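You operate a simulated robot arm through the tools that you are given. There is no shell and no other tool. Be economical: measure what you need, move in short steps, check, and stop when the job is done.

You are at the controls of a simulated two-armed robot. One attempt, no reset.

TASK
Put the small red block with a green nut on the small white tray. Turn the left white knob to socket 25. Put the red tube from the ledge of the cart on the top of the low grey cabinet. Open the right drawer of the grey bench, take the steel hex cap with a red top from the ledge of the cart and put it in the inside of the right drawer of the grey bench and shut the drawer again. Screw the cap back on the clear bottle with a blue cap. Fetch the long steel plug with a black band and stand it on the top of the yellow stand. Take the tube with green bands and put it on the top of the white cabinet. Do these in any order. Set down upright: small red block with a green nut, long steel plug with a black band.

Only the result counts: the job must be done as asked and must still hold three seconds after the hand-in. Knocking over, shifting, dropping, spilling or breaking anything else fails it. Lids that push on must go on centred and level and be pressed home; caps that screw on are set level and turned clockwise until they are tight.

THE ROBOT
Two 7-joint arms with two-finger parallel grippers on one trunk, on a base that drives. Base frame: it is fixed to the floor where the robot stands at the start and does not move with it; the origin is under the middle of the robot, x ahead of it, y to its left, z up; the surface under the hand at the start is at about z = 900. Lengths are in mm, angles in rad, forces in N, time in s.
The left shoulder is at the start at [80, 131, 947], the right one opposite. With the tool pointing down near the work surface each hand reaches from about 380 to 840 mm from the robot's upright axis, wherever it stands, measured 20 degrees to its own side. Places, roughly: clear bottle with a blue cap (6x6x15 cm) [-800, 8300, 900]; inside of the right drawer of the grey bench [4500, 3400, 700]; left white knob [-300, 5300, 1300]; long steel plug with a black band (3x4x11 cm) [-1300, 8300, 1000]; red tube (24x3x3 cm) [-200, 4800, 1000]; right drawer of the grey bench [4600, 3400, 700]; small red block with a green nut (6x4x6 cm) [600, 0, 900]; small white tray (13x10x3 cm) [-500, 4500, 1000]; steel hex cap with a red top (3x3x3 cm) [-100, 4600, 1000]; top of the low grey cabinet [2200, 4000, 300]; top of the white cabinet [100, 3200, 900]; top of the yellow stand [-500, 6200, 800]; tube with green bands (27x2x2 cm) [300, 1300, 900]. Payload 1.57 kg a hand.
The tool frame of a hand sits at the grasp point between the pads (the TCP): z along the fingers, y along the line on which they close. The tips reach 30 mm beyond it. Largest opening 110 mm; finger width 24, thickness 12; the body of the gripper, 48 by 112 mm, starts 78 mm behind the TCP.
Orientation is told as [roll, pitch, yaw] about the base's x, y, z axes, in that order, counted from this pose: with the fingers straight down and closing along the base's y, the tool's x points along the base's -x, its y along +y and its z along -z.

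THE INTERFACE
- The arms move only by the tool arm_command. It takes "left_targets", "right_targets" or both (then of equal length, played together; a hand with none holds still); each is one flat list of numbers, 7 for each row, row after row: the shift along the base's x, y, z in units of 30 mm (1.0 is 30 mm), then the turn, a rotation vector about the base's x, y, z in units of 4 degrees (1.0 is 4 degrees), then the closure in counts, from 0 (fully open) to 255 (shut). In form: [x, y, z, ax, ay, az, claw, x, y, z, ax, ay, az, claw, ...]. A call has 1 to 12 rows; each row shifts and turns the commanded pose from where the row before left it. A call with a number of a shift or a turn outside -1 to 1 is refused whole. Each row takes 0.2 s and may step no farther than 50 mm and 0.15 rad from the row before; otherwise, or with a gripper value out of range, the whole call is refused. Where a pose cannot be reached the arm comes as near as it can. A force on the tool above 40 N (or 10 N above the force at the start of the call, whichever is more), or a blocked arm, ends the call early, and 0.2 s more pass. The fingers move at their own pace (about 108 mm/s each) and stop on an object; they squeeze with about 20 N. The grip force told is the motor's: it shows also when the fingers shut on nothing. Time passes only in rows, and 0.2 s behind the last, so rows that do not move let the fingers close. The reply holds the time, the measured pose of the TCP, the force on the tool along the base axes, the opening and the grip force, in the units named above and with some noise, with the torque about the TCP (base axes, N m) and any sound that the robot's microphone picked up.
- Cameras (640 x 400 px; columns grow to the right, rows downward): "scene" is now at [-32.6, 1.1, 1439.9]; the picture's right is [0.13, -0.99, 0.00], its down [-0.41, -0.05, -0.91] and it looks along [0.90, 0.11, -0.42] (base axes); focal length 257 px, centre (320, 200). "left" rides on the left gripper at [70, -16, -141] in its tool frame; the picture's right is [0.23, 0.97, 0.00], its down [-0.86, 0.20, -0.48] and it looks along [-0.47, 0.11, 0.88] (tool axes); focal length 222 px, centre (320, 200). "right" rides on the right gripper at [70, 16, -141] in its tool frame; the picture's right is [-0.23, 0.97, 0.00], its down [-0.86, -0.20, -0.48] and it looks along [-0.47, -0.11, 0.88] (tool axes); focal length 222 px, centre (320, 200). There is no depth. A picture from a camera that has moved, and an enlarged one, comes with that camera's place and axes in the base frame and with its lens. The place of the scene camera against the robot may be out by one fixed shift of up to 25 mm in any direction.
- capture(camera): a new picture of that camera. It takes no simulated time.
- drive_base(legs): drives the robot by 1 to 6 legs, each [ahead, left, turn to the left] in mm, mm and rad, along the robot's own axes; the way and the turn of a leg run together, so that a leg with both is an arc; at most 1500 mm and 3.142 rad a leg. The arms and the cameras ride along, it lands a little off, and it stops where it bumps. It gives what a move gives.
- turn_head(pan, tilt): turns the head with the scene camera to pan (to the left, within 1.902 rad either way) and tilt (down, from -0.506 to 1.204), counted from straight ahead of the robot. It gives what a move gives.
- inspect(camera, box): a new picture of the part [left, top, right, bottom] of that camera's present view, enlarged. It takes no simulated time.
- close_job(): hands the job in; it is judged then, once.

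Go step by step. Nothing tells you exact positions but the pictures and the camera data: compare them with the known pose of the tool, close in by small moves and look again before you grip or let go. The budget is 207 turns and 190 pictures, counting those below and the enlarged ones. Unless the task says otherwise, let go and move clear before handing in.

The tools are called after "Emit:" as a command line: name --argument value ..., lists and objects as JSON in quotes. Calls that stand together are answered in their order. arm_command: Moves the arms, as the interface text tells. Its arguments: {"type":"object","properties":{"left_targets":{"type":"array","items":{"type":"number"}},"right_targets":{"type":"array","items":{"type":"number"}}},"required":[]} The other tools are called the same way: drive_base (legs) drives the base; turn_head (pan, tilt) turns the head that bears the scene camera; capture (camera) takes a picture; inspect (camera, box) takes an enlarged picture of a part of a camera's view; close_job () hands the job in.

At the start:

```text
time: 0.0
left_ee_pos: [457.5, 229.3, 1236.7]
left_orientation: [-0.001, 0.001, 0.0]
left_contact_force: [-0.4, -0.2, -0.6]
left_wrist_torque: [-0.01, -0.02, -0.01]
left_grip_width: 110.1
left_grip_force: 0.0
right_ee_pos: [581.6, -259.6, 1148.7]
right_orientation: [0.0, 0.001, -0.001]
right_contact_force: [-0.4, 0.5, 0.9]
right_wrist_torque: [0.04, -0.01, 0.0]
right_grip_width: 110.0
right_grip_force: 0.0
robot x, y, heading: [5.4, -4.7, 0.002]
head pan, tilt: [0.126, 0.429]
```

scene: 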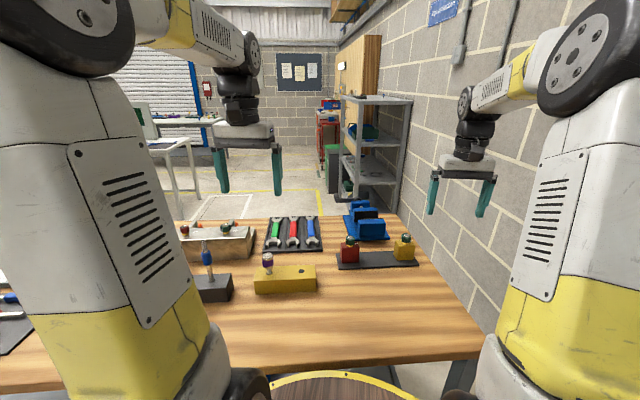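
right: 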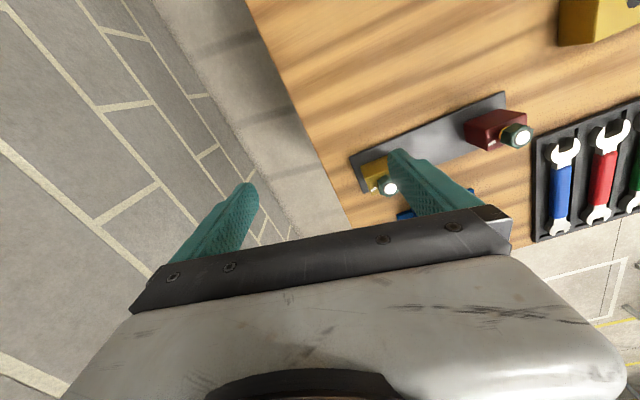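
left: 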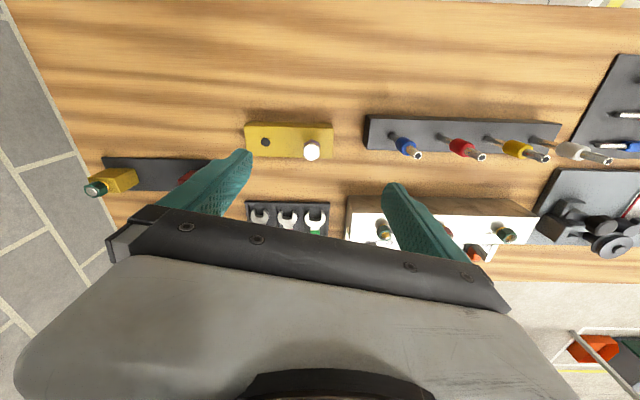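

I see the bench with the red block (green nut) on a dark plate at about [690, 0]. I'll take enlarged views of it to measure more exactly.

Emit:
inspect --camera "scene" --box '[310, 200, 450, 290]'

Emit:
inspect --camera "right" --box '[340, 60, 580, 210]'

```text
4.44 times, centred on (380, 245) of scene
camera zoom: at [-32.6, 1.1, 1439.9], right [0.13, -0.99, 0.0], down [-0.41, -0.05, -0.91], along [0.9, 0.11, -0.42], focal length 1142 px, centre (53, 0)
```

zoom: 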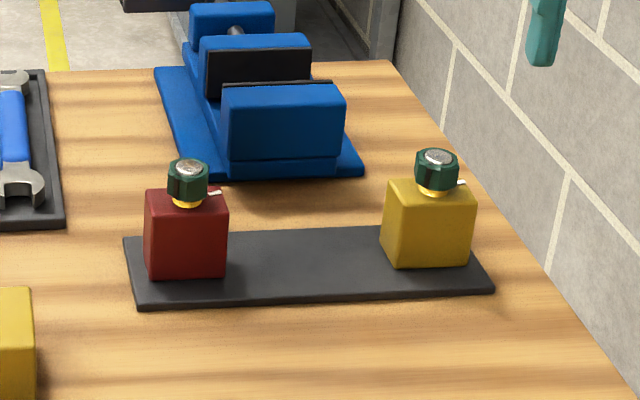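

```text
2.67 times, centred on (460, 135) of right
camera zoom: at [511.6, -242.0, 1291.2], right [0.23, 0.97, 0.0], down [0.86, -0.2, 0.48], along [0.47, -0.11, -0.88], focal length 592 px, centre (-53, 373)
```

zoom: 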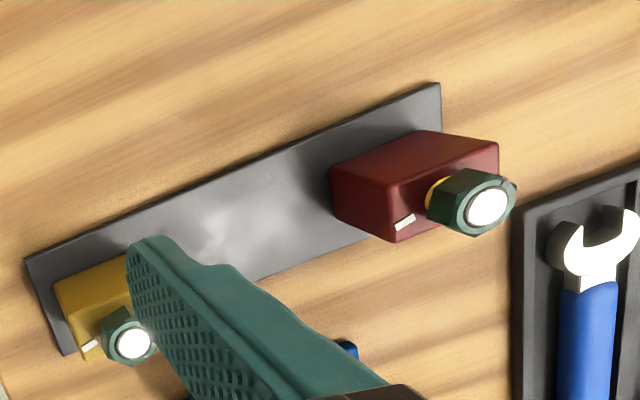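

Triangulating puts the nut top around z≈990, near [645, 0]. I'll bring the right hand over it at safe height and look.

Emit:
arm_command --right_targets '[0.2, 0.95, 0, 0, 0, 0, 0, 0.2, 0.95, 0, 0, 0, 0, 0, 0.2, 0.95, 0, 0, 0, 0, 0, 0.2, 0.95, 0, 0, 0, 0, 0, 0.2, 0.95, 0, 0, 0, 0, 0, 0.2, 0.95, 0, 0, 0, 0, 0, 0.2, 0.95, 0, 0, 0, 0, 0, 0.2, 0.95, 0, 0, 0, 0, 0, 0.2, 0.95, 0, 0, 0, 0, 0]'

Emit:
capture --camera "right"

```text
time: 2.0
left_ee_pos: [457.8, 228.3, 1237.4]
left_orientation: [0.001, -0.001, 0.0]
left_contact_force: [-0.2, 0.5, 0.1]
left_wrist_torque: [0.03, -0.01, 0.0]
left_grip_width: 109.9
left_grip_force: 0.0
right_ee_pos: [637.6, -2.1, 1148.0]
right_orientation: [0.001, 0.0, 0.0]
right_contact_force: [-0.1, -0.5, 0.3]
right_wrist_torque: [0.03, -0.06, 0.01]
right_grip_width: 110.1
right_grip_force: 0.0
robot x, y, heading: [-0.8, -3.2, 0.0]
head pan, tilt: [0.126, 0.429]
```

```text
184 pictures are left
camera right: at [566.5, 15.9, 1290.9], right [0.23, 0.97, 0.0], down [0.85, -0.2, 0.48], along [0.47, -0.11, -0.88], focal length 222 px, centre (320, 200)
```

right: 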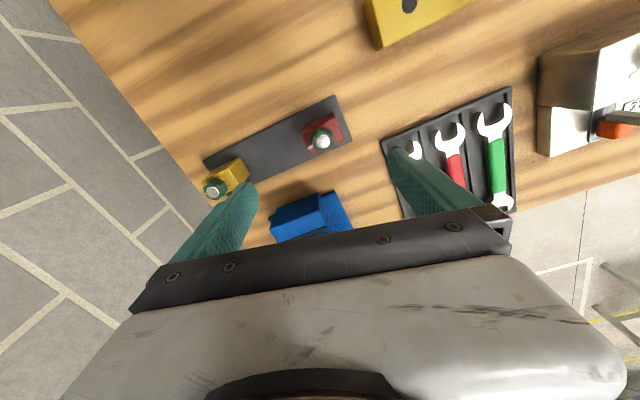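

The nut top triangulates well to [640, 3, 993], with the block yawed about +0.15 rad. I'll lower partway with that yaw and check.

Emit:
arm_command --right_targets '[0.04, 0.08, -1, 0, 0, 1, 0, 0.04, 0.08, -1, 0, 0, 1, 0, 0, 0, -1, 0, 0, 0.15, 0, 0, 0, -0.8, 0, 0, 0, 0]'

Emit:
capture --camera "right"

Emit:
capture --camera "scene"

```text
time: 3.0
left_ee_pos: [457.4, 229.6, 1237.5]
left_orientation: [0.0, 0.0, -0.002]
left_contact_force: [-0.7, -0.2, -0.6]
left_wrist_torque: [-0.01, -0.03, 0.02]
left_grip_width: 110.2
left_grip_force: 0.0
right_ee_pos: [637.5, 1.2, 1035.5]
right_orientation: [-0.001, -0.002, 0.15]
right_contact_force: [0.0, -0.3, 0.1]
right_wrist_torque: [0.02, -0.04, -0.02]
right_grip_width: 109.9
right_grip_force: 0.1
robot x, y, heading: [-4.1, -1.4, 0.004]
head pan, tilt: [0.126, 0.429]
```

```text
183 pictures are left
camera right: at [565.5, 8.6, 1177.3], right [0.08, 1.0, 0.0], down [0.88, -0.07, 0.48], along [0.48, -0.04, -0.88], focal length 222 px, centre (320, 200)
```

right: 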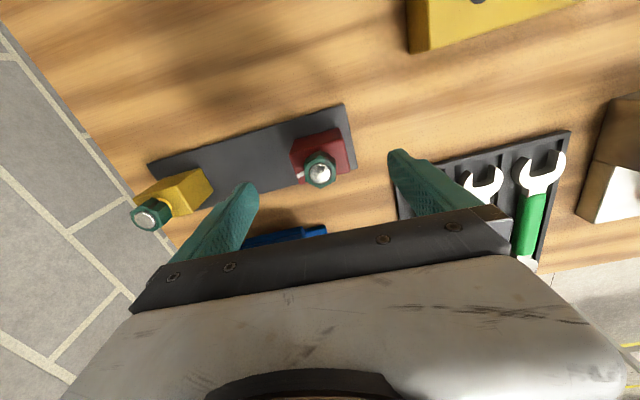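

```text
182 pictures are left
camera scene: at [-32.7, 1.2, 1439.9], right [0.13, -0.99, 0.0], down [-0.41, -0.05, -0.91], along [0.9, 0.11, -0.42], focal length 257 px, centre (320, 200)
```

scene: 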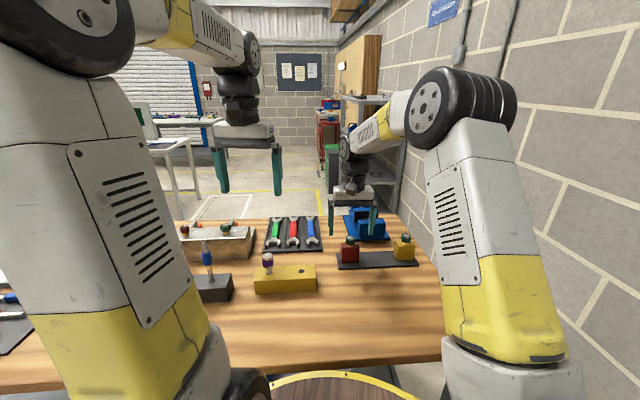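

Nut at [639, 2.5], plate yaw ≈0.18. Lower around the body and close.

Emit:
arm_command --right_targets '[0.05, 0.04, -1, 0, 0, 0.4, 0, 0, 0, -0.8, 0, 0, 0, 0, 0, 0, -0.4, 0, 0, 0, 0, 0, 0, 0, 0, 0, 0, 255, 0, 0, 0, 0, 0, 0, 255, 0, 0, 0, 0, 0, 0, 255]'

Emit:
capture --camera "right"

Emit:
inspect --camera "scene" --box '[310, 200, 450, 290]'

```text
time: 4.4
left_ee_pos: [457.5, 228.7, 1237.6]
left_orientation: [-0.001, 0.001, -0.001]
left_contact_force: [0.5, 0.2, -0.5]
left_wrist_torque: [0.03, 0.02, 0.0]
left_grip_width: 110.2
left_grip_force: 0.1
right_ee_pos: [640.6, 2.0, 968.7]
right_orientation: [0.001, -0.001, 0.178]
right_contact_force: [-0.2, -1.6, -0.1]
right_wrist_torque: [0.04, -0.04, -0.05]
right_grip_width: 55.8
right_grip_force: 20.0
robot x, y, heading: [-0.2, -2.6, -0.004]
head pan, tilt: [0.126, 0.429]
```

```text
181 pictures are left
camera right: at [566.9, 7.0, 1111.0], right [0.05, 1.0, 0.0], down [0.88, -0.04, 0.48], along [0.48, -0.02, -0.88], focal length 222 px, centre (320, 200)
```

right: 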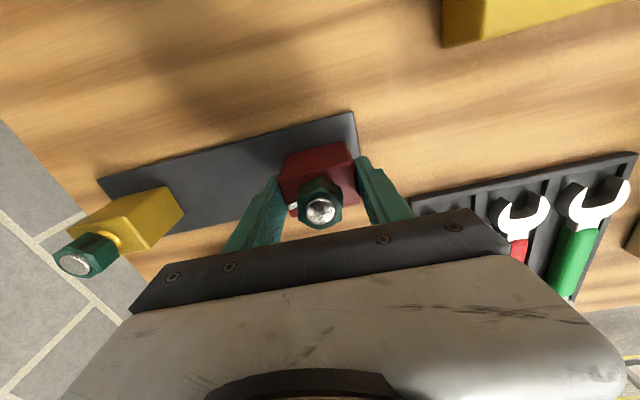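

```text
4.44 times, centred on (380, 245) of scene
camera zoom: at [-32.5, 1.1, 1439.9], right [0.12, -0.99, 0.0], down [-0.41, -0.05, -0.91], along [0.9, 0.11, -0.42], focal length 1142 px, centre (53, 0)
```

zoom: 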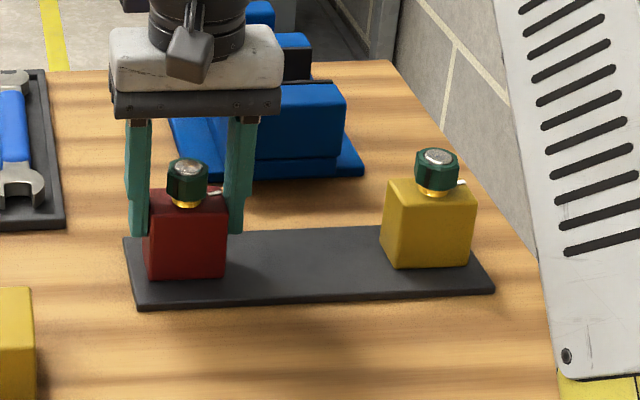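

Gripped at 55.8 mm. Lifting it clear and looking from the scene camera.

Emit:
arm_command --right_targets '[0, 0, 0.5, 0, 0, 0, 255, 0, 0, 1, 0, 0, 0, 255, 0, 0, 1, 0, 0, 0, 255, 0, 0, 1, 0, 0, 0, 255, 0, 0, 1, 0, 0, 0, 255, 0, 0, 1, 0, 0, 0, 255]'

Emit:
turn_head --pan 0.9 --tilt 0.45

Emit:
capture --camera "scene"

Emit:
capture --camera "right"

```text
time: 5.8
left_ee_pos: [457.1, 229.4, 1237.0]
left_orientation: [-0.001, 0.0, 0.0]
left_contact_force: [0.1, -0.7, -0.8]
left_wrist_torque: [-0.01, 0.05, 0.04]
left_grip_width: 109.9
left_grip_force: 0.1
right_ee_pos: [638.5, 3.2, 1134.3]
right_orientation: [0.0, 0.001, 0.177]
right_contact_force: [-0.2, 0.5, -4.2]
right_wrist_torque: [-0.05, 0.02, 0.0]
right_grip_width: 56.0
right_grip_force: 20.4
robot x, y, heading: [-1.6, -2.3, -0.001]
head pan, tilt: [0.126, 0.429]
```

```text
time: 6.9
left_ee_pos: [457.3, 229.5, 1237.3]
left_orientation: [0.001, 0.001, -0.001]
left_contact_force: [0.4, -0.8, -1.0]
left_wrist_torque: [0.03, 0.01, -0.02]
left_grip_width: 109.7
left_grip_force: 0.0
right_ee_pos: [638.7, 3.9, 1133.7]
right_orientation: [0.001, 0.0, 0.179]
right_contact_force: [0.3, -0.2, -4.5]
right_wrist_torque: [0.0, -0.02, 0.01]
right_grip_width: 55.7
right_grip_force: 20.2
robot x, y, heading: [-1.0, 0.2, -0.001]
head pan, tilt: [0.901, 0.45]
```

```text
179 pictures are left
camera scene: at [-66.9, 61.6, 1438.0], right [0.78, -0.62, 0.0], down [-0.27, -0.34, -0.9], along [0.56, 0.71, -0.44], focal length 257 px, centre (320, 200)
```

scene: 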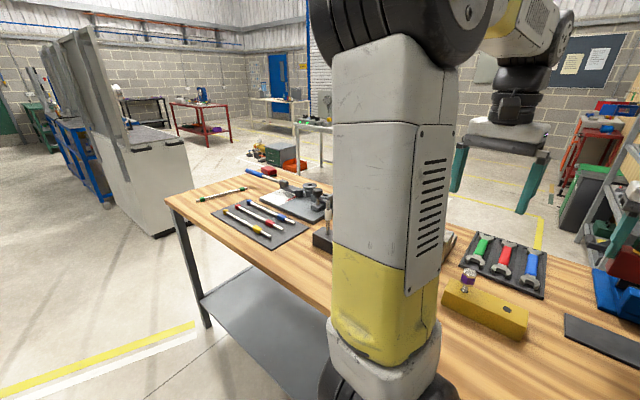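

```text
178 pictures are left
camera right: at [567.3, 7.8, 1275.7], right [0.05, 1.0, 0.0], down [0.88, -0.04, 0.48], along [0.48, -0.02, -0.88], focal length 222 px, centre (320, 200)
```

right: 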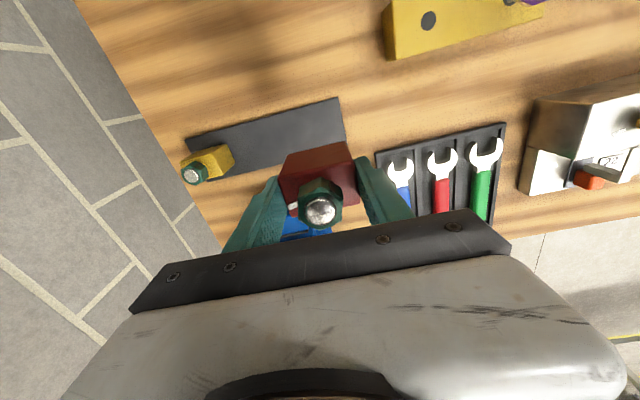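

Block is held. The green-banded tube lies on the bench's left end around [270, 1268, 910], roughly along x; the bench itself is yawed ≈0.18 rad. I'll raise the right hand, align with the bench and slide left along it.

Emit:
arm_command --right_targets '[-0.8, -0.8, 1, 0, 0, 0, 255, -0.8, -0.8, 1, 0, 0, 0, 255, -0.8, -0.8, 1, 0, 0, 0, 255, -0.8, -0.8, 1, 0, 0, 0, 255, -0.8, -0.8, 0, 0, 0, 0, 255]'

Emit:
drive_base --legs '[[0, 0, 0.18], [0, 1020, 0]]'

Emit:
turn_head --pan 0.3 --tilt 0.7

Emit:
capture --camera "scene"

Emit:
capture --camera "left"

```text
time: 8.1
left_ee_pos: [456.3, 229.6, 1236.3]
left_orientation: [-0.001, -0.002, 0.001]
left_contact_force: [0.4, 0.2, -0.9]
left_wrist_torque: [-0.02, 0.02, -0.03]
left_grip_width: 109.9
left_grip_force: 0.0
right_ee_pos: [520.3, -117.1, 1257.0]
right_orientation: [0.0, 0.0, 0.177]
right_contact_force: [0.5, 0.7, -4.1]
right_wrist_torque: [0.0, -0.01, 0.0]
right_grip_width: 55.9
right_grip_force: 19.8
robot x, y, heading: [-1.5, 1.4, 0.003]
head pan, tilt: [0.901, 0.45]
```

```text
time: 13.5
left_ee_pos: [250.6, 1210.6, 1235.7]
left_orientation: [0.002, -0.001, 0.129]
left_contact_force: [-0.1, 0.2, 0.4]
left_wrist_torque: [0.01, 0.01, 0.03]
left_grip_width: 109.8
left_grip_force: 0.1
right_ee_pos: [357.8, 876.4, 1256.9]
right_orientation: [0.0, 0.001, 0.309]
right_contact_force: [-0.6, -0.7, -3.0]
right_wrist_torque: [0.0, 0.03, 0.0]
right_grip_width: 55.9
right_grip_force: 20.1
robot x, y, heading: [-173.3, 925.2, 0.132]
head pan, tilt: [0.901, 0.45]
stopped in leg 2: the robot was blocked; the commanded pose is now the measured one
```

```text
time: 14.5
left_ee_pos: [248.7, 1210.8, 1237.0]
left_orientation: [0.0, 0.002, 0.131]
left_contact_force: [-0.3, -0.6, -0.3]
left_wrist_torque: [-0.03, 0.0, -0.04]
left_grip_width: 109.9
left_grip_force: 0.1
right_ee_pos: [357.6, 875.9, 1256.6]
right_orientation: [0.0, 0.0, 0.309]
right_contact_force: [0.3, 0.0, -3.9]
right_wrist_torque: [0.0, -0.03, 0.0]
right_grip_width: 56.2
right_grip_force: 20.3
robot x, y, heading: [-175.6, 922.6, 0.135]
head pan, tilt: [0.3, 0.7]
```

```text
177 pictures are left
camera scene: at [-220.4, 931.1, 1415.8], right [0.42, -0.91, 0.0], down [-0.58, -0.27, -0.77], along [0.69, 0.32, -0.64], focal length 257 px, centre (320, 200)
```

scene: 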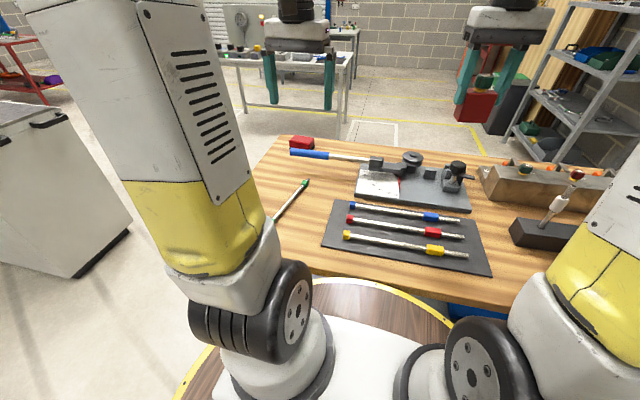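

```text
176 pictures are left
camera left: at [183.1, 1186.5, 1378.9], right [-0.35, 0.94, 0.0], down [0.82, 0.31, 0.48], along [0.45, 0.17, -0.88], focal length 222 px, centre (320, 200)
```

left: 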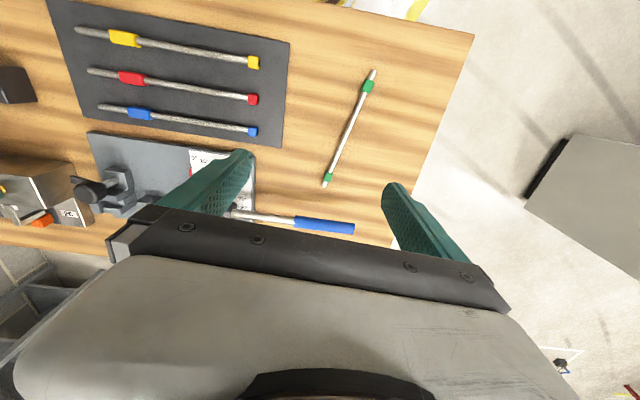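

The bump looks harmless; the tube is at [259, 1275, 910] along x. I'll back the base off 30 mm and bring the left hand down above the tube with yaw 0.

Emit:
drive_base --legs '[[-30, 0, 0]]'

Emit:
arm_command --left_targets '[0.35, 0.75, -0.7, 0, 0, -0.65, 60, 0.35, 0.75, -0.7, 0, 0, -0.65, 60, 0.35, 0.7, -0.7, 0, 0, -0.6, 60, 0.2, 0, -1, 0, 0, 0, 60, 0, 0, -1, 0, 0, 0, 60, 0, 0, -1, 0, 0, 0, 60, 0, 0, -1, 0, 0, 0, 60, 0, 0, -1, 0, 0, 0, 60]'

Emit:
capture --camera "left"

Emit:
capture --camera "scene"

```text
time: 15.4
left_ee_pos: [220.5, 1207.0, 1234.8]
left_orientation: [-0.001, 0.002, 0.131]
left_contact_force: [0.4, -0.4, 0.0]
left_wrist_torque: [-0.02, 0.02, 0.0]
left_grip_width: 109.9
left_grip_force: 0.0
right_ee_pos: [328.2, 873.1, 1256.0]
right_orientation: [0.001, 0.0, 0.307]
right_contact_force: [0.3, -0.4, -3.1]
right_wrist_torque: [0.03, 0.0, -0.01]
right_grip_width: 55.9
right_grip_force: 19.9
robot x, y, heading: [-202.2, 919.9, 0.129]
head pan, tilt: [0.3, 0.7]
```

```text
time: 17.2
left_ee_pos: [258.3, 1273.9, 1022.1]
left_orientation: [0.001, 0.0, -0.004]
left_contact_force: [0.8, -0.2, 0.1]
left_wrist_torque: [0.0, 0.01, 0.02]
left_grip_width: 84.0
left_grip_force: 0.0
right_ee_pos: [329.2, 872.1, 1255.7]
right_orientation: [0.0, 0.0, 0.309]
right_contact_force: [-0.4, -0.1, -3.7]
right_wrist_torque: [0.03, 0.0, 0.01]
right_grip_width: 55.9
right_grip_force: 19.8
robot x, y, heading: [-200.7, 919.1, 0.132]
head pan, tilt: [0.3, 0.7]
```

```text
175 pictures are left
camera left: at [188.5, 1258.6, 1164.4], right [-0.22, 0.97, 0.0], down [0.86, 0.2, 0.48], along [0.47, 0.11, -0.88], focal length 222 px, centre (320, 200)
```

left: 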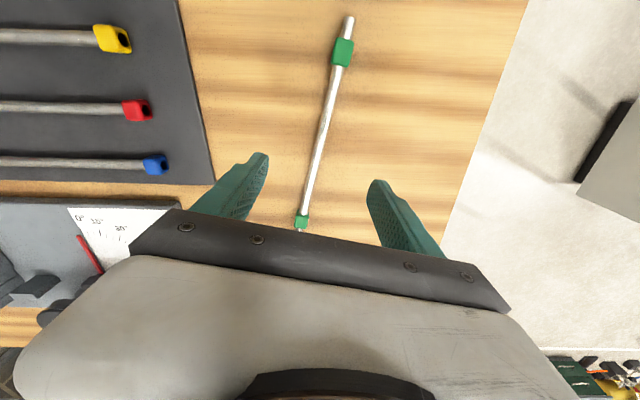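

```text
174 pictures are left
camera scene: at [-249.8, 927.1, 1415.8], right [0.42, -0.91, 0.0], down [-0.59, -0.27, -0.76], along [0.69, 0.32, -0.64], focal length 257 px, centre (320, 200)
```

scene: 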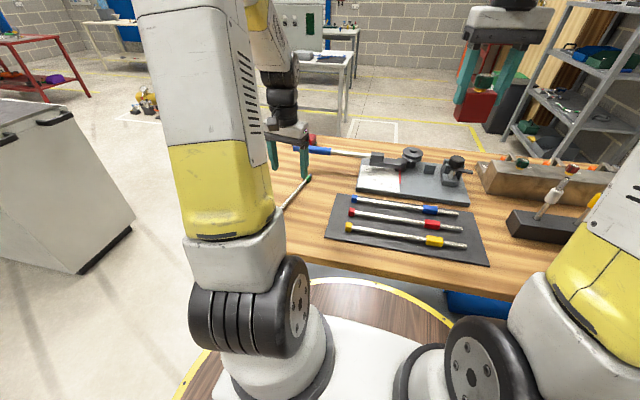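

Tube is centred under the hand. Lowering to just above the bench and closing.

Emit:
arm_command --left_targets '[-0.07, 0, -1, 0, 0, 0, 60, 0, 0, -1, 0, 0, 0, 60, 0, 0, -0.6, 0, 0, 0, 60, 0, 0, -0.3, 0, 0, 0, 60, 0, 0, 0, 0, 0, 0, 255, 0, 0, 0, 0, 0, 0, 255, 0, 0, 0, 0, 0, 0, 255]'

Emit:
capture --camera "left"

```text
time: 18.8
left_ee_pos: [256.5, 1272.9, 936.6]
left_orientation: [0.0, 0.001, -0.001]
left_contact_force: [0.3, 0.3, 0.1]
left_wrist_torque: [0.01, -0.05, -0.02]
left_grip_width: 11.4
left_grip_force: 20.2
right_ee_pos: [329.0, 872.6, 1256.8]
right_orientation: [0.0, -0.001, 0.309]
right_contact_force: [0.1, 0.0, -3.3]
right_wrist_torque: [0.0, -0.01, -0.03]
right_grip_width: 55.8
right_grip_force: 20.3
robot x, y, heading: [-202.9, 918.3, 0.126]
head pan, tilt: [0.3, 0.7]
```

```text
173 pictures are left
camera left: at [186.2, 1257.7, 1079.3], right [-0.22, 0.97, 0.0], down [0.86, 0.2, 0.48], along [0.47, 0.11, -0.88], focal length 222 px, centre (320, 200)
```

left: 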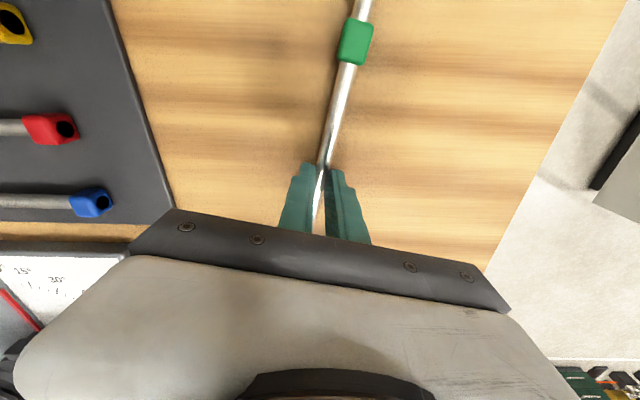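

Gripped (11.4 mm). Lift, back off, and look left toward the white cabinet.

Emit:
arm_command --left_targets '[0, 0, 0.5, 0, 0, 0, 255, 0, 0, 1, 0, 0, 0, 255, 0, 0, 1, 0, 0, 0, 255, 0, 0, 1, 0, 0, 0, 255, 0, 0, 1, 0, 0, 0, 255, 0, 0, 1, 0, 0, 0, 255, 0, 0, 1, 0, 0, 0, 255, -0.8, 0, 1, 0, 0, 0, 255, -0.8, 0, 0.5, 0, 0, 0, 255]'

Emit:
drive_base --legs '[[-350, 0, 0], [0, 0, 1.43]]'

Emit:
turn_head --pan 0.0 --tilt 0.3

Emit:
capture --camera "scene"

```text
time: 20.8
left_ee_pos: [208.1, 1273.2, 1175.6]
left_orientation: [0.0, 0.001, -0.004]
left_contact_force: [0.3, -1.1, -0.6]
left_wrist_torque: [0.0, 0.04, -0.04]
left_grip_width: 11.1
left_grip_force: 19.6
right_ee_pos: [328.9, 872.0, 1255.9]
right_orientation: [0.0, 0.003, 0.309]
right_contact_force: [-1.0, 0.5, -4.4]
right_wrist_torque: [0.0, 0.01, 0.0]
right_grip_width: 55.8
right_grip_force: 20.3
robot x, y, heading: [-206.2, 921.6, 0.132]
head pan, tilt: [0.3, 0.7]
```

```text
time: 26.6
left_ee_pos: [-849.3, 1325.0, 1175.9]
left_orientation: [-0.001, -0.001, 1.456]
left_contact_force: [-0.8, -0.2, -1.6]
left_wrist_torque: [0.01, 0.02, 0.01]
left_grip_width: 11.0
left_grip_force: 20.1
right_ee_pos: [-437.8, 1400.6, 1256.3]
right_orientation: [0.001, 0.001, 1.768]
right_contact_force: [0.3, -0.4, -3.2]
right_wrist_torque: [-0.02, 0.01, 0.0]
right_grip_width: 55.6
right_grip_force: 19.8
robot x, y, heading: [-547.7, 876.7, 1.588]
head pan, tilt: [0.3, 0.7]
```

```text
time: 27.5
left_ee_pos: [-850.6, 1324.5, 1175.2]
left_orientation: [0.0, -0.002, 1.455]
left_contact_force: [-0.1, 0.2, -0.4]
left_wrist_torque: [-0.01, 0.02, 0.02]
left_grip_width: 10.9
left_grip_force: 19.8
right_ee_pos: [-438.6, 1399.9, 1255.8]
right_orientation: [0.0, 0.0, 1.767]
right_contact_force: [-0.3, 0.5, -3.9]
right_wrist_torque: [-0.03, 0.0, 0.01]
right_grip_width: 55.8
right_grip_force: 20.3
robot x, y, heading: [-546.5, 877.3, 1.592]
head pan, tilt: [0.0, 0.3]
```

```text
172 pictures are left
camera scene: at [-529.2, 819.1, 1451.9], right [1.0, 0.02, 0.0], down [0.01, -0.3, -0.95], along [-0.02, 0.95, -0.3], focal length 257 px, centre (320, 200)
```

scene: 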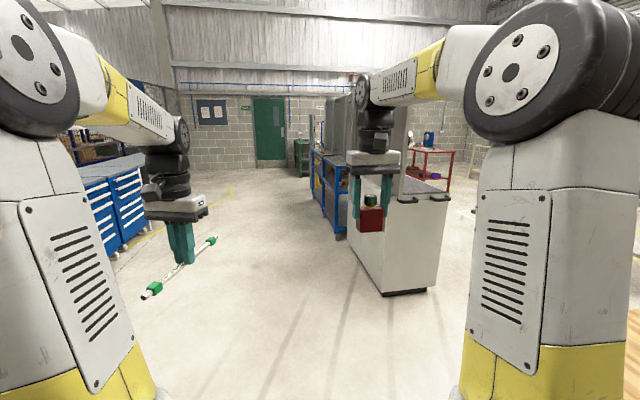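

The white cabinet stands ahead-right (near corner about [-25, 2710]), yawed ~0.2; the cart is behind it. I'll drive up the aisle and look again.

Emit:
drive_base --legs '[[1300, 250, 0]]'

Emit:
turn_head --pan -0.75 --tilt 0.35

Emit:
capture --camera "scene"

```text
time: 34.0
left_ee_pos: [-1115.6, 2595.7, 1175.9]
left_orientation: [-0.001, 0.001, 1.446]
left_contact_force: [0.0, -0.1, -0.7]
left_wrist_torque: [-0.02, -0.01, -0.01]
left_grip_width: 11.2
left_grip_force: 19.5
right_ee_pos: [-702.8, 2666.8, 1257.2]
right_orientation: [-0.001, 0.001, 1.758]
right_contact_force: [0.1, -0.2, -4.2]
right_wrist_torque: [0.01, 0.02, 0.01]
right_grip_width: 55.8
right_grip_force: 20.4
robot x, y, heading: [-810.2, 2146.7, 1.579]
head pan, tilt: [0.0, 0.3]
```

```text
time: 35.1
left_ee_pos: [-1113.2, 2596.1, 1176.4]
left_orientation: [0.001, 0.001, 1.447]
left_contact_force: [-0.3, -0.4, -0.3]
left_wrist_torque: [-0.01, 0.04, 0.01]
left_grip_width: 11.1
left_grip_force: 20.4
right_ee_pos: [-703.0, 2667.7, 1256.8]
right_orientation: [-0.001, 0.001, 1.757]
right_contact_force: [0.7, 0.0, -4.6]
right_wrist_torque: [0.01, 0.0, -0.01]
right_grip_width: 55.6
right_grip_force: 19.8
robot x, y, heading: [-815.6, 2143.3, 1.581]
head pan, tilt: [-0.75, 0.351]
```

```text
171 pictures are left
camera scene: at [-735.3, 2063.4, 1447.2], right [0.74, -0.68, 0.0], down [-0.23, -0.25, -0.94], along [0.63, 0.69, -0.34], focal length 257 px, centre (320, 200)
```

scene: 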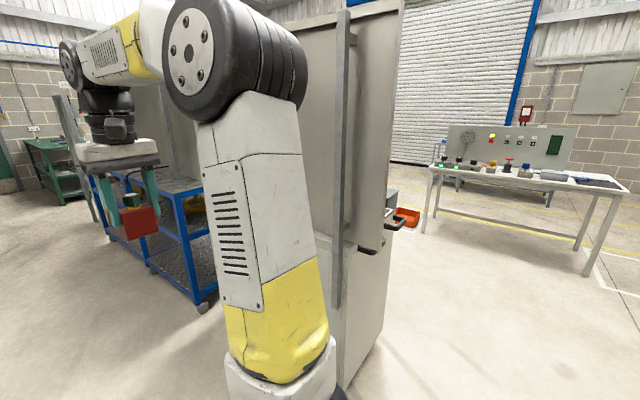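

The cabinet has a tall back panel on the aisle side, so I'll approach from its -y end, where the top is open. Moving back and to the right in front of that end.

Emit:
drive_base --legs '[[-180, 0, 0], [0, -1090, 0], [0, 0, 0.2]]'

Emit:
turn_head --pan 0.0 --tilt 0.5

Emit:
capture --camera "scene"

```text
time: 42.5
left_ee_pos: [-108.3, 2355.0, 1175.4]
left_orientation: [-0.001, -0.002, 1.651]
left_contact_force: [-0.3, 0.5, -0.8]
left_wrist_torque: [0.0, 0.01, 0.03]
left_grip_width: 11.1
left_grip_force: 20.1
right_ee_pos: [280.8, 2510.3, 1256.6]
right_orientation: [0.001, 0.0, 1.965]
right_contact_force: [0.3, -0.2, -3.7]
right_wrist_torque: [0.01, 0.01, -0.01]
right_grip_width: 55.9
right_grip_force: 19.8
robot x, y, heading: [278.6, 1972.7, 1.783]
head pan, tilt: [-0.75, 0.351]
```

```text
time: 43.6
left_ee_pos: [-109.8, 2354.4, 1175.8]
left_orientation: [0.0, 0.0, 1.652]
left_contact_force: [0.8, 0.1, -0.7]
left_wrist_torque: [0.02, -0.01, -0.01]
left_grip_width: 11.0
left_grip_force: 19.8
right_ee_pos: [279.8, 2508.9, 1256.1]
right_orientation: [0.001, -0.001, 1.965]
right_contact_force: [-0.2, 0.2, -3.3]
right_wrist_torque: [0.05, -0.02, -0.02]
right_grip_width: 55.9
right_grip_force: 20.3
robot x, y, heading: [275.5, 1976.3, 1.784]
head pan, tilt: [0.0, 0.499]
```

```text
170 pictures are left
camera scene: at [303.1, 1916.8, 1433.5], right [0.98, 0.21, 0.0], down [0.1, -0.47, -0.88], along [-0.19, 0.86, -0.48], focal length 257 px, centre (320, 200)
```

scene: 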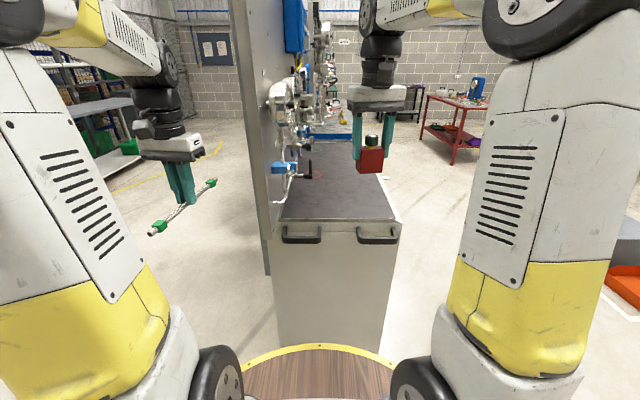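

The top's near edge runs from about [-6, 2676] to [396, 2762]; valves stick out on the left, so I'll use the centre-right. Shifting both hands to the right, then driving closer.

Emit:
arm_command --left_targets '[0.977, 0.212, 0, 0, 0, 0.37, 255, 0.977, 0.212, 0, 0, 0, 0.37, 255, 0.977, 0.212, 0, 0, 0, 0.37, 255, 0.977, 0.212, 0, 0, 0, 0.37, 255, 0.977, 0.212, 0, 0, 0, 0.37, 255]' --right_targets '[0.977, 0.212, 0, 0, 0, 0, 255, 0.977, 0.212, 0, 0, 0, 0, 255, 0.977, 0.212, 0, 0, 0, 0, 255, 0.977, 0.212, 0, 0, 0, 0, 255, 0.977, 0.212, 0, 0, 0, 0, 255]'

Emit:
drive_base --legs '[[0, -230, 0], [330, 0, 0]]'

Emit:
turn_head --pan 0.15 --tilt 0.75

Emit:
capture --camera "scene"

Emit:
capture --camera "left"

```text
time: 44.8
left_ee_pos: [37.4, 2386.5, 1176.8]
left_orientation: [0.002, -0.001, 1.781]
left_contact_force: [0.2, 0.1, -1.1]
left_wrist_torque: [0.04, -0.01, -0.03]
left_grip_width: 11.1
left_grip_force: 20.1
right_ee_pos: [426.8, 2541.0, 1256.8]
right_orientation: [-0.001, 0.002, 1.964]
right_contact_force: [0.3, -1.2, -3.4]
right_wrist_torque: [0.03, -0.05, -0.02]
right_grip_width: 55.5
right_grip_force: 20.3
robot x, y, heading: [280.0, 1972.5, 1.786]
head pan, tilt: [0.0, 0.499]
```

```text
time: 48.3
left_ee_pos: [191.3, 2758.7, 1177.6]
left_orientation: [0.001, 0.001, 1.779]
left_contact_force: [-0.6, -0.3, -1.0]
left_wrist_torque: [0.0, 0.01, 0.0]
left_grip_width: 11.0
left_grip_force: 20.5
right_ee_pos: [580.2, 2912.3, 1256.5]
right_orientation: [0.001, -0.001, 1.96]
right_contact_force: [0.8, -0.5, -4.4]
right_wrist_torque: [0.0, 0.0, 0.01]
right_grip_width: 55.7
right_grip_force: 20.4
robot x, y, heading: [428.4, 2344.8, 1.778]
head pan, tilt: [0.0, 0.499]
```

```text
time: 49.1
left_ee_pos: [191.4, 2759.2, 1176.3]
left_orientation: [0.0, 0.0, 1.779]
left_contact_force: [-0.3, -0.4, -0.1]
left_wrist_torque: [0.0, -0.01, 0.0]
left_grip_width: 11.1
left_grip_force: 20.0
right_ee_pos: [581.8, 2912.4, 1256.8]
right_orientation: [0.001, 0.001, 1.961]
right_contact_force: [0.2, 0.9, -3.6]
right_wrist_torque: [0.0, 0.03, 0.01]
right_grip_width: 56.0
right_grip_force: 20.1
robot x, y, heading: [431.6, 2349.2, 1.778]
head pan, tilt: [0.15, 0.75]
```

```text
169 pictures are left
camera scene: at [445.8, 2276.8, 1411.6], right [0.94, 0.35, 0.0], down [0.24, -0.64, -0.73], along [-0.26, 0.68, -0.68], focal length 257 px, centre (320, 200)
```

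scene: 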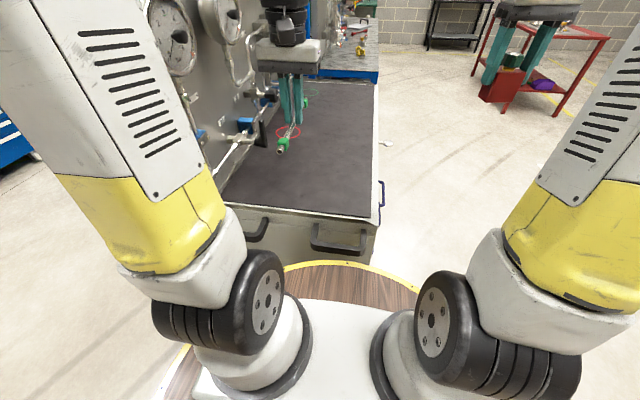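

```text
168 pictures are left
camera left: at [221.9, 2695.3, 1318.8], right [-0.91, -0.42, 0.0], down [-0.37, 0.8, 0.48], along [-0.2, 0.43, -0.88], focal length 222 px, centre (320, 200)
```

left: 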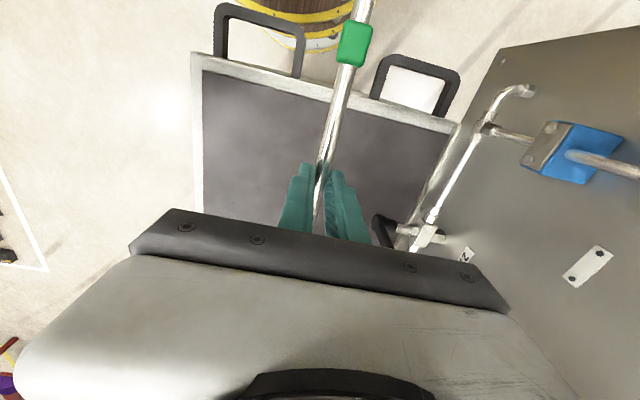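

Surface edges agree with z≈900. I'll move the tube over about [193, 2940] and lower to 25 mm above the top.

Emit:
arm_command --left_targets '[0, 1, 0, 0, 0, 0, 255, 0, 1, -0.5, 0, 0, 0, 255, 0, 1, -0.9, 0, 0, 0, 255, 0, 1, -0.9, 0, 0, 0, 255, 0, 1, -0.9, 0, 0, 0, 255, 0.07, 1, -0.9, 0, 0, 0, 255, 0, 0, -1, 0, 0, 0, 255, 0, 0, -1, 0, 0, 0, 255, 0, 0, -1, 0, 0, 0, 255]'

Emit:
capture --camera "left"

Emit:
capture --camera "scene"

```text
time: 51.1
left_ee_pos: [194.6, 2939.5, 965.7]
left_orientation: [0.001, 0.001, 1.779]
left_contact_force: [0.0, 0.3, -0.9]
left_wrist_torque: [0.0, 0.02, 0.0]
left_grip_width: 11.1
left_grip_force: 20.0
right_ee_pos: [581.2, 2912.3, 1256.2]
right_orientation: [0.0, 0.004, 1.96]
right_contact_force: [0.0, -0.2, -2.2]
right_wrist_torque: [0.0, 0.02, -0.03]
right_grip_width: 55.6
right_grip_force: 19.5
robot x, y, heading: [431.7, 2345.9, 1.784]
head pan, tilt: [0.15, 0.75]
```

```text
167 pictures are left
camera left: at [225.4, 2876.0, 1107.1], right [-0.91, -0.42, 0.0], down [-0.37, 0.8, 0.48], along [-0.2, 0.43, -0.88], focal length 222 px, centre (320, 200)
```

left: 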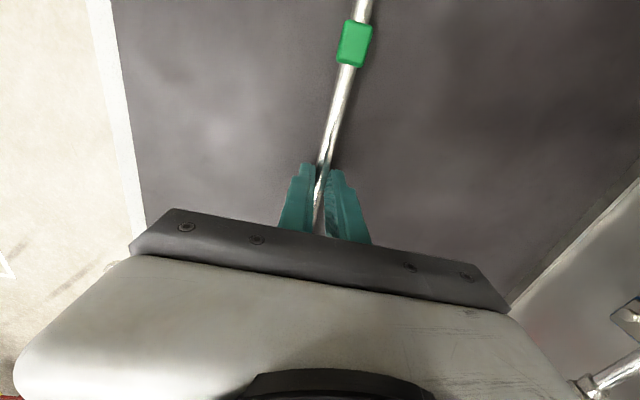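

```text
166 pictures are left
camera scene: at [445.8, 2276.7, 1411.6], right [0.94, 0.35, 0.0], down [0.24, -0.64, -0.73], along [-0.26, 0.68, -0.68], focal length 257 px, centre (320, 200)
```

scene: 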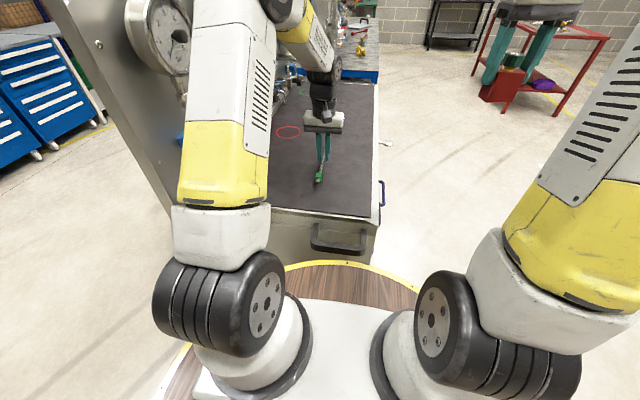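

Tube is over clear surface. Lowering in small steps to feel contact.

Emit:
arm_command --left_targets '[0, 0, -0.3, 0, 0, 0, 255, 0, 0, -0.3, 0, 0, 0, 255, 0, 0, -0.2, 0, 0, 0, 255, 0, 0, 0, 0, 0, 0, 255]'

```text
time: 51.8
left_ee_pos: [192.6, 2940.6, 949.8]
left_orientation: [-0.001, -0.01, 1.778]
left_contact_force: [0.1, -1.5, 5.5]
left_wrist_torque: [-0.12, 0.0, 0.04]
left_grip_width: 11.1
left_grip_force: 19.4
right_ee_pos: [580.8, 2912.0, 1255.1]
right_orientation: [0.001, 0.001, 1.96]
right_contact_force: [-0.1, -0.4, -3.3]
right_wrist_torque: [0.03, -0.01, 0.02]
right_grip_width: 55.7
right_grip_force: 20.5
robot x, y, heading: [428.3, 2341.1, 1.783]
head pan, tilt: [0.15, 0.75]
stopped in row 3 (left hand): the force on the tool passed its limit at 47 N (the readings are from after the stop); the commanded pose is now the measured one
```

Contact felt at z≈950. Letting go gently, then rising.

Emit:
arm_command --left_targets '[0, 0, -0.05, 0, 0, 0, 255, 0, 0, 0, 0, 0, 0, 225, 0, 0, 0, 0, 0, 0, 190, 0, 0, 0, 0, 0, 0, 150]'

Emit:
capture --camera "left"

```text
time: 52.8
left_ee_pos: [197.8, 2944.4, 950.2]
left_orientation: [-0.008, -0.012, 1.777]
left_contact_force: [3.0, 1.2, 3.9]
left_wrist_torque: [0.0, -0.02, 0.02]
left_grip_width: 42.1
left_grip_force: 0.1
right_ee_pos: [581.7, 2912.0, 1255.3]
right_orientation: [0.002, 0.001, 1.962]
right_contact_force: [0.8, -0.3, -3.6]
right_wrist_torque: [0.04, -0.03, 0.03]
right_grip_width: 55.8
right_grip_force: 19.4
robot x, y, heading: [428.2, 2348.9, 1.787]
head pan, tilt: [0.15, 0.75]
stopped in row 4 (left hand): the force on the tool passed its limit at 42 N (the readings are from after the stop); the commanded pose is now the measured one
```

```text
165 pictures are left
camera left: at [226.9, 2877.6, 1091.7], right [-0.91, -0.42, -0.01], down [-0.37, 0.79, 0.49], along [-0.2, 0.45, -0.87], focal length 222 px, centre (320, 200)
```

left: 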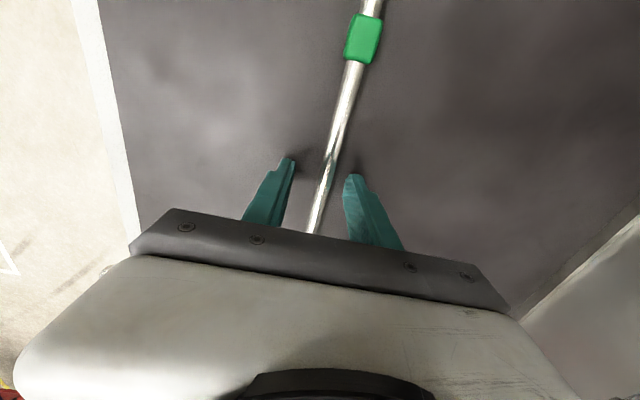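

The fingertips were on the surface (~z 920), and the tube lies free. Rising straight up with fingers fixed, then looking.

Emit:
arm_command --left_targets '[0, 0, 0.5, 0, 0, 0, 150, 0, 0, 1, 0, 0, 0, 150, 0, 0, 1, 0, 0, 0, 130, 0, 0, 1, 0, 0, 0, 100, 0, 0, 1, 0, 0, 0, 100, 0, 0, 1, 0, 0, 0, 100, 0, 0, 1, 0, 0, 0, 100, 0, 0, 1, 0, 0, 0, 100, 0, 0, 1, 0, 0, 0, 100]'

Emit:
capture --camera "left"

```text
time: 54.8
left_ee_pos: [196.1, 2943.6, 1204.6]
left_orientation: [-0.007, -0.009, 1.777]
left_contact_force: [-1.2, 0.1, 0.2]
left_wrist_torque: [0.01, 0.02, -0.02]
left_grip_width: 67.1
left_grip_force: 0.0
right_ee_pos: [580.5, 2911.5, 1255.6]
right_orientation: [-0.002, 0.002, 1.961]
right_contact_force: [-0.8, -0.2, -3.6]
right_wrist_torque: [-0.04, -0.02, -0.01]
right_grip_width: 55.9
right_grip_force: 19.7
robot x, y, heading: [433.3, 2343.7, 1.781]
head pan, tilt: [0.15, 0.75]
```

```text
164 pictures are left
camera left: at [225.9, 2878.2, 1346.7], right [-0.91, -0.42, -0.01], down [-0.37, 0.79, 0.49], along [-0.2, 0.44, -0.87], focal length 222 px, centre (320, 200)
```

left: 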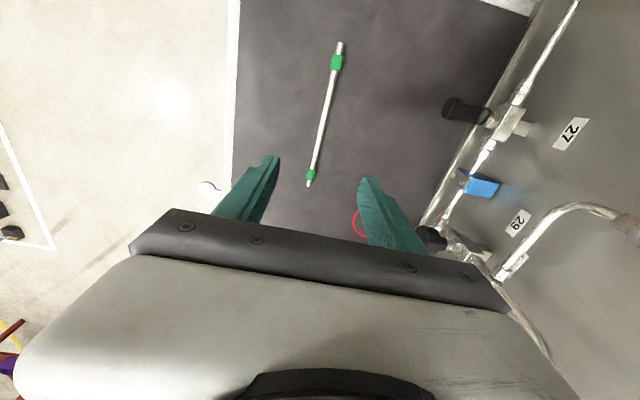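

The tube is on the white cabinet. Next: go around the open (+x) side to view the cart, the tray and the ledge.

Emit:
drive_base --legs '[[-200, 0, 0], [0, -500, 0], [1200, 0, 0], [0, 0, 0.6]]'

Emit:
turn_head --pan 0.0 --tilt 0.2

Emit:
capture --camera "scene"

```text
time: 66.2
left_ee_pos: [170.5, 3768.1, 1204.5]
left_orientation: [-0.006, -0.011, 2.402]
left_contact_force: [0.4, -0.1, 0.0]
left_wrist_torque: [-0.01, -0.01, 0.01]
left_grip_width: 66.7
left_grip_force: 0.1
right_ee_pos: [500.2, 3966.9, 1256.4]
right_orientation: [0.0, 0.002, 2.585]
right_contact_force: [-0.2, 0.0, -3.6]
right_wrist_torque: [0.01, 0.02, -0.02]
right_grip_width: 55.8
right_grip_force: 20.2
robot x, y, heading: [705.2, 3416.6, 2.405]
head pan, tilt: [0.15, 0.75]
```

```text
time: 67.2
left_ee_pos: [167.9, 3767.2, 1204.8]
left_orientation: [-0.007, -0.011, 2.401]
left_contact_force: [-0.4, 0.2, 0.2]
left_wrist_torque: [-0.01, -0.03, -0.03]
left_grip_width: 66.9
left_grip_force: 0.0
right_ee_pos: [498.7, 3967.1, 1256.5]
right_orientation: [0.0, 0.002, 2.584]
right_contact_force: [0.6, 0.9, -3.9]
right_wrist_torque: [-0.01, 0.0, 0.03]
right_grip_width: 56.0
right_grip_force: 20.4
robot x, y, heading: [709.6, 3422.3, 2.406]
head pan, tilt: [0.0, 0.201]
```

```text
163 pictures are left
camera scene: at [758.4, 3378.2, 1461.1], right [0.67, 0.74, 0.0], down [0.15, -0.13, -0.98], along [-0.73, 0.66, -0.2], focal length 257 px, centre (320, 200)
```

scene: 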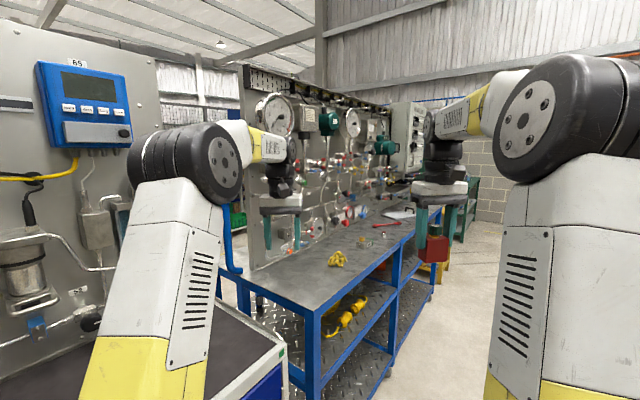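

The blue cart with panel is ahead. Zooming in on the items on its ledge.

Emit:
inspect --camera "scene" --box '[300, 100, 460, 280]'

```text
2.22 times, centred on (380, 190) of scene
camera zoom: at [758.4, 3378.2, 1461.1], right [0.67, 0.74, 0.0], down [0.15, -0.13, -0.98], along [-0.73, 0.66, -0.2], focal length 571 px, centre (187, 222)
```

zoom: 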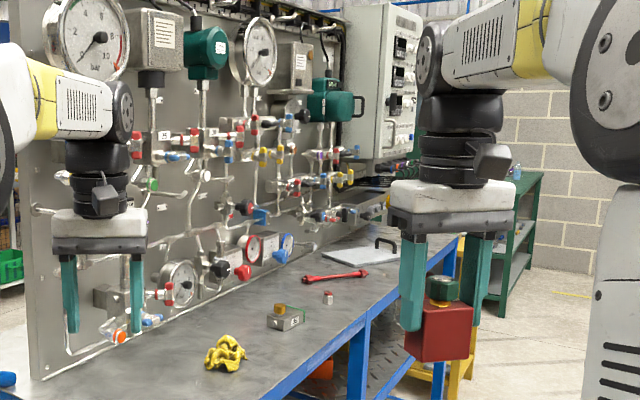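

The tray isn't on this side; it must be on the aisle side behind the panel. Plan: go back to the aisle, place the block, continue north, then return here by the far end. Driving around.

Emit:
drive_base --legs '[[0, 0, -0.62], [-1330, 0, 0], [0, 1450, 0], [0, 450, -0.2], [1300, 0, 0]]'

Emit:
turn_head --pan -0.35 --tilt 0.3

Emit:
capture --camera "scene"

```text
time: 79.3
left_ee_pos: [28.7, 2521.9, 1206.6]
left_orientation: [-0.015, -0.01, 1.786]
left_contact_force: [0.3, -0.1, 0.1]
left_wrist_torque: [-0.01, 0.04, -0.01]
left_grip_width: 67.0
left_grip_force: 0.0
right_ee_pos: [398.9, 2502.3, 1255.3]
right_orientation: [0.003, 0.002, 1.996]
right_contact_force: [0.6, 0.3, -3.7]
right_wrist_torque: [0.0, -0.03, 0.03]
right_grip_width: 55.9
right_grip_force: 20.3
robot x, y, heading: [267.2, 1934.1, 1.811]
head pan, tilt: [0.0, 0.201]
stopped in leg 3: the robot was blocked; the commanded pose is now the measured one
```

```text
time: 80.2
left_ee_pos: [28.3, 2522.4, 1205.6]
left_orientation: [-0.013, -0.011, 1.786]
left_contact_force: [0.2, -0.3, -0.3]
left_wrist_torque: [0.01, 0.0, 0.02]
left_grip_width: 67.1
left_grip_force: 0.2
right_ee_pos: [399.1, 2501.8, 1255.4]
right_orientation: [0.003, 0.001, 1.995]
right_contact_force: [-0.1, -0.6, -3.9]
right_wrist_torque: [-0.05, -0.01, 0.02]
right_grip_width: 55.6
right_grip_force: 20.0
robot x, y, heading: [268.7, 1935.9, 1.812]
head pan, tilt: [-0.351, 0.3]
```

```text
161 pictures are left
camera scene: at [327.6, 1878.4, 1451.9], right [0.99, -0.11, 0.0], down [-0.03, -0.29, -0.96], along [0.1, 0.95, -0.29], focal length 257 px, centre (320, 200)
```

scene: 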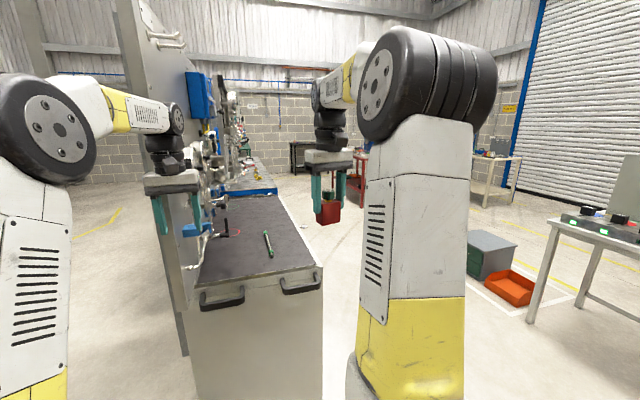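

Something behind (likely the bench corner) stopped the base. I'll retract the left arm, ease forward, square the heading, then slide left.

Emit:
arm_command --left_targets '[0.24, -0.97, 0, 0, 0, 0, 100, 0.24, -0.97, 0, 0, 0, 0, 100, 0.24, -0.97, 0, 0, 0, 0, 100, 0.24, -0.97, 0, 0, 0, 0, 100, 0.24, -0.97, 0, 0, 0, 0, 100]'

Emit:
drive_base --legs '[[70, 0, 0], [0, 0, -0.24], [0, 1150, 0]]'

```text
time: 81.3
left_ee_pos: [63.3, 2378.2, 1203.3]
left_orientation: [-0.015, -0.007, 1.787]
left_contact_force: [-0.3, 1.1, 0.5]
left_wrist_torque: [-0.04, -0.01, 0.01]
left_grip_width: 67.1
left_grip_force: 0.0
right_ee_pos: [398.8, 2502.8, 1255.8]
right_orientation: [0.001, 0.002, 1.994]
right_contact_force: [0.1, 0.8, -4.0]
right_wrist_torque: [-0.03, 0.0, 0.01]
right_grip_width: 55.9
right_grip_force: 18.8
robot x, y, heading: [266.6, 1933.9, 1.813]
head pan, tilt: [-0.351, 0.3]
```

```text
time: 85.9
left_ee_pos: [-342.2, 2482.3, 1205.0]
left_orientation: [-0.012, -0.008, 1.546]
left_contact_force: [-0.1, 0.6, -0.7]
left_wrist_torque: [-0.03, -0.01, 0.0]
left_grip_width: 66.6
left_grip_force: 0.0
right_ee_pos: [28.8, 2521.1, 1257.0]
right_orientation: [-0.005, -0.001, 1.723]
right_contact_force: [-0.5, -0.7, -4.3]
right_wrist_torque: [0.02, 0.02, -0.01]
right_grip_width: 55.5
right_grip_force: 19.9
robot x, y, heading: [-247.0, 2000.7, 1.574]
head pan, tilt: [-0.351, 0.3]
stopped in leg 3: the robot was blocked; the commanded pose is now the measured one
```

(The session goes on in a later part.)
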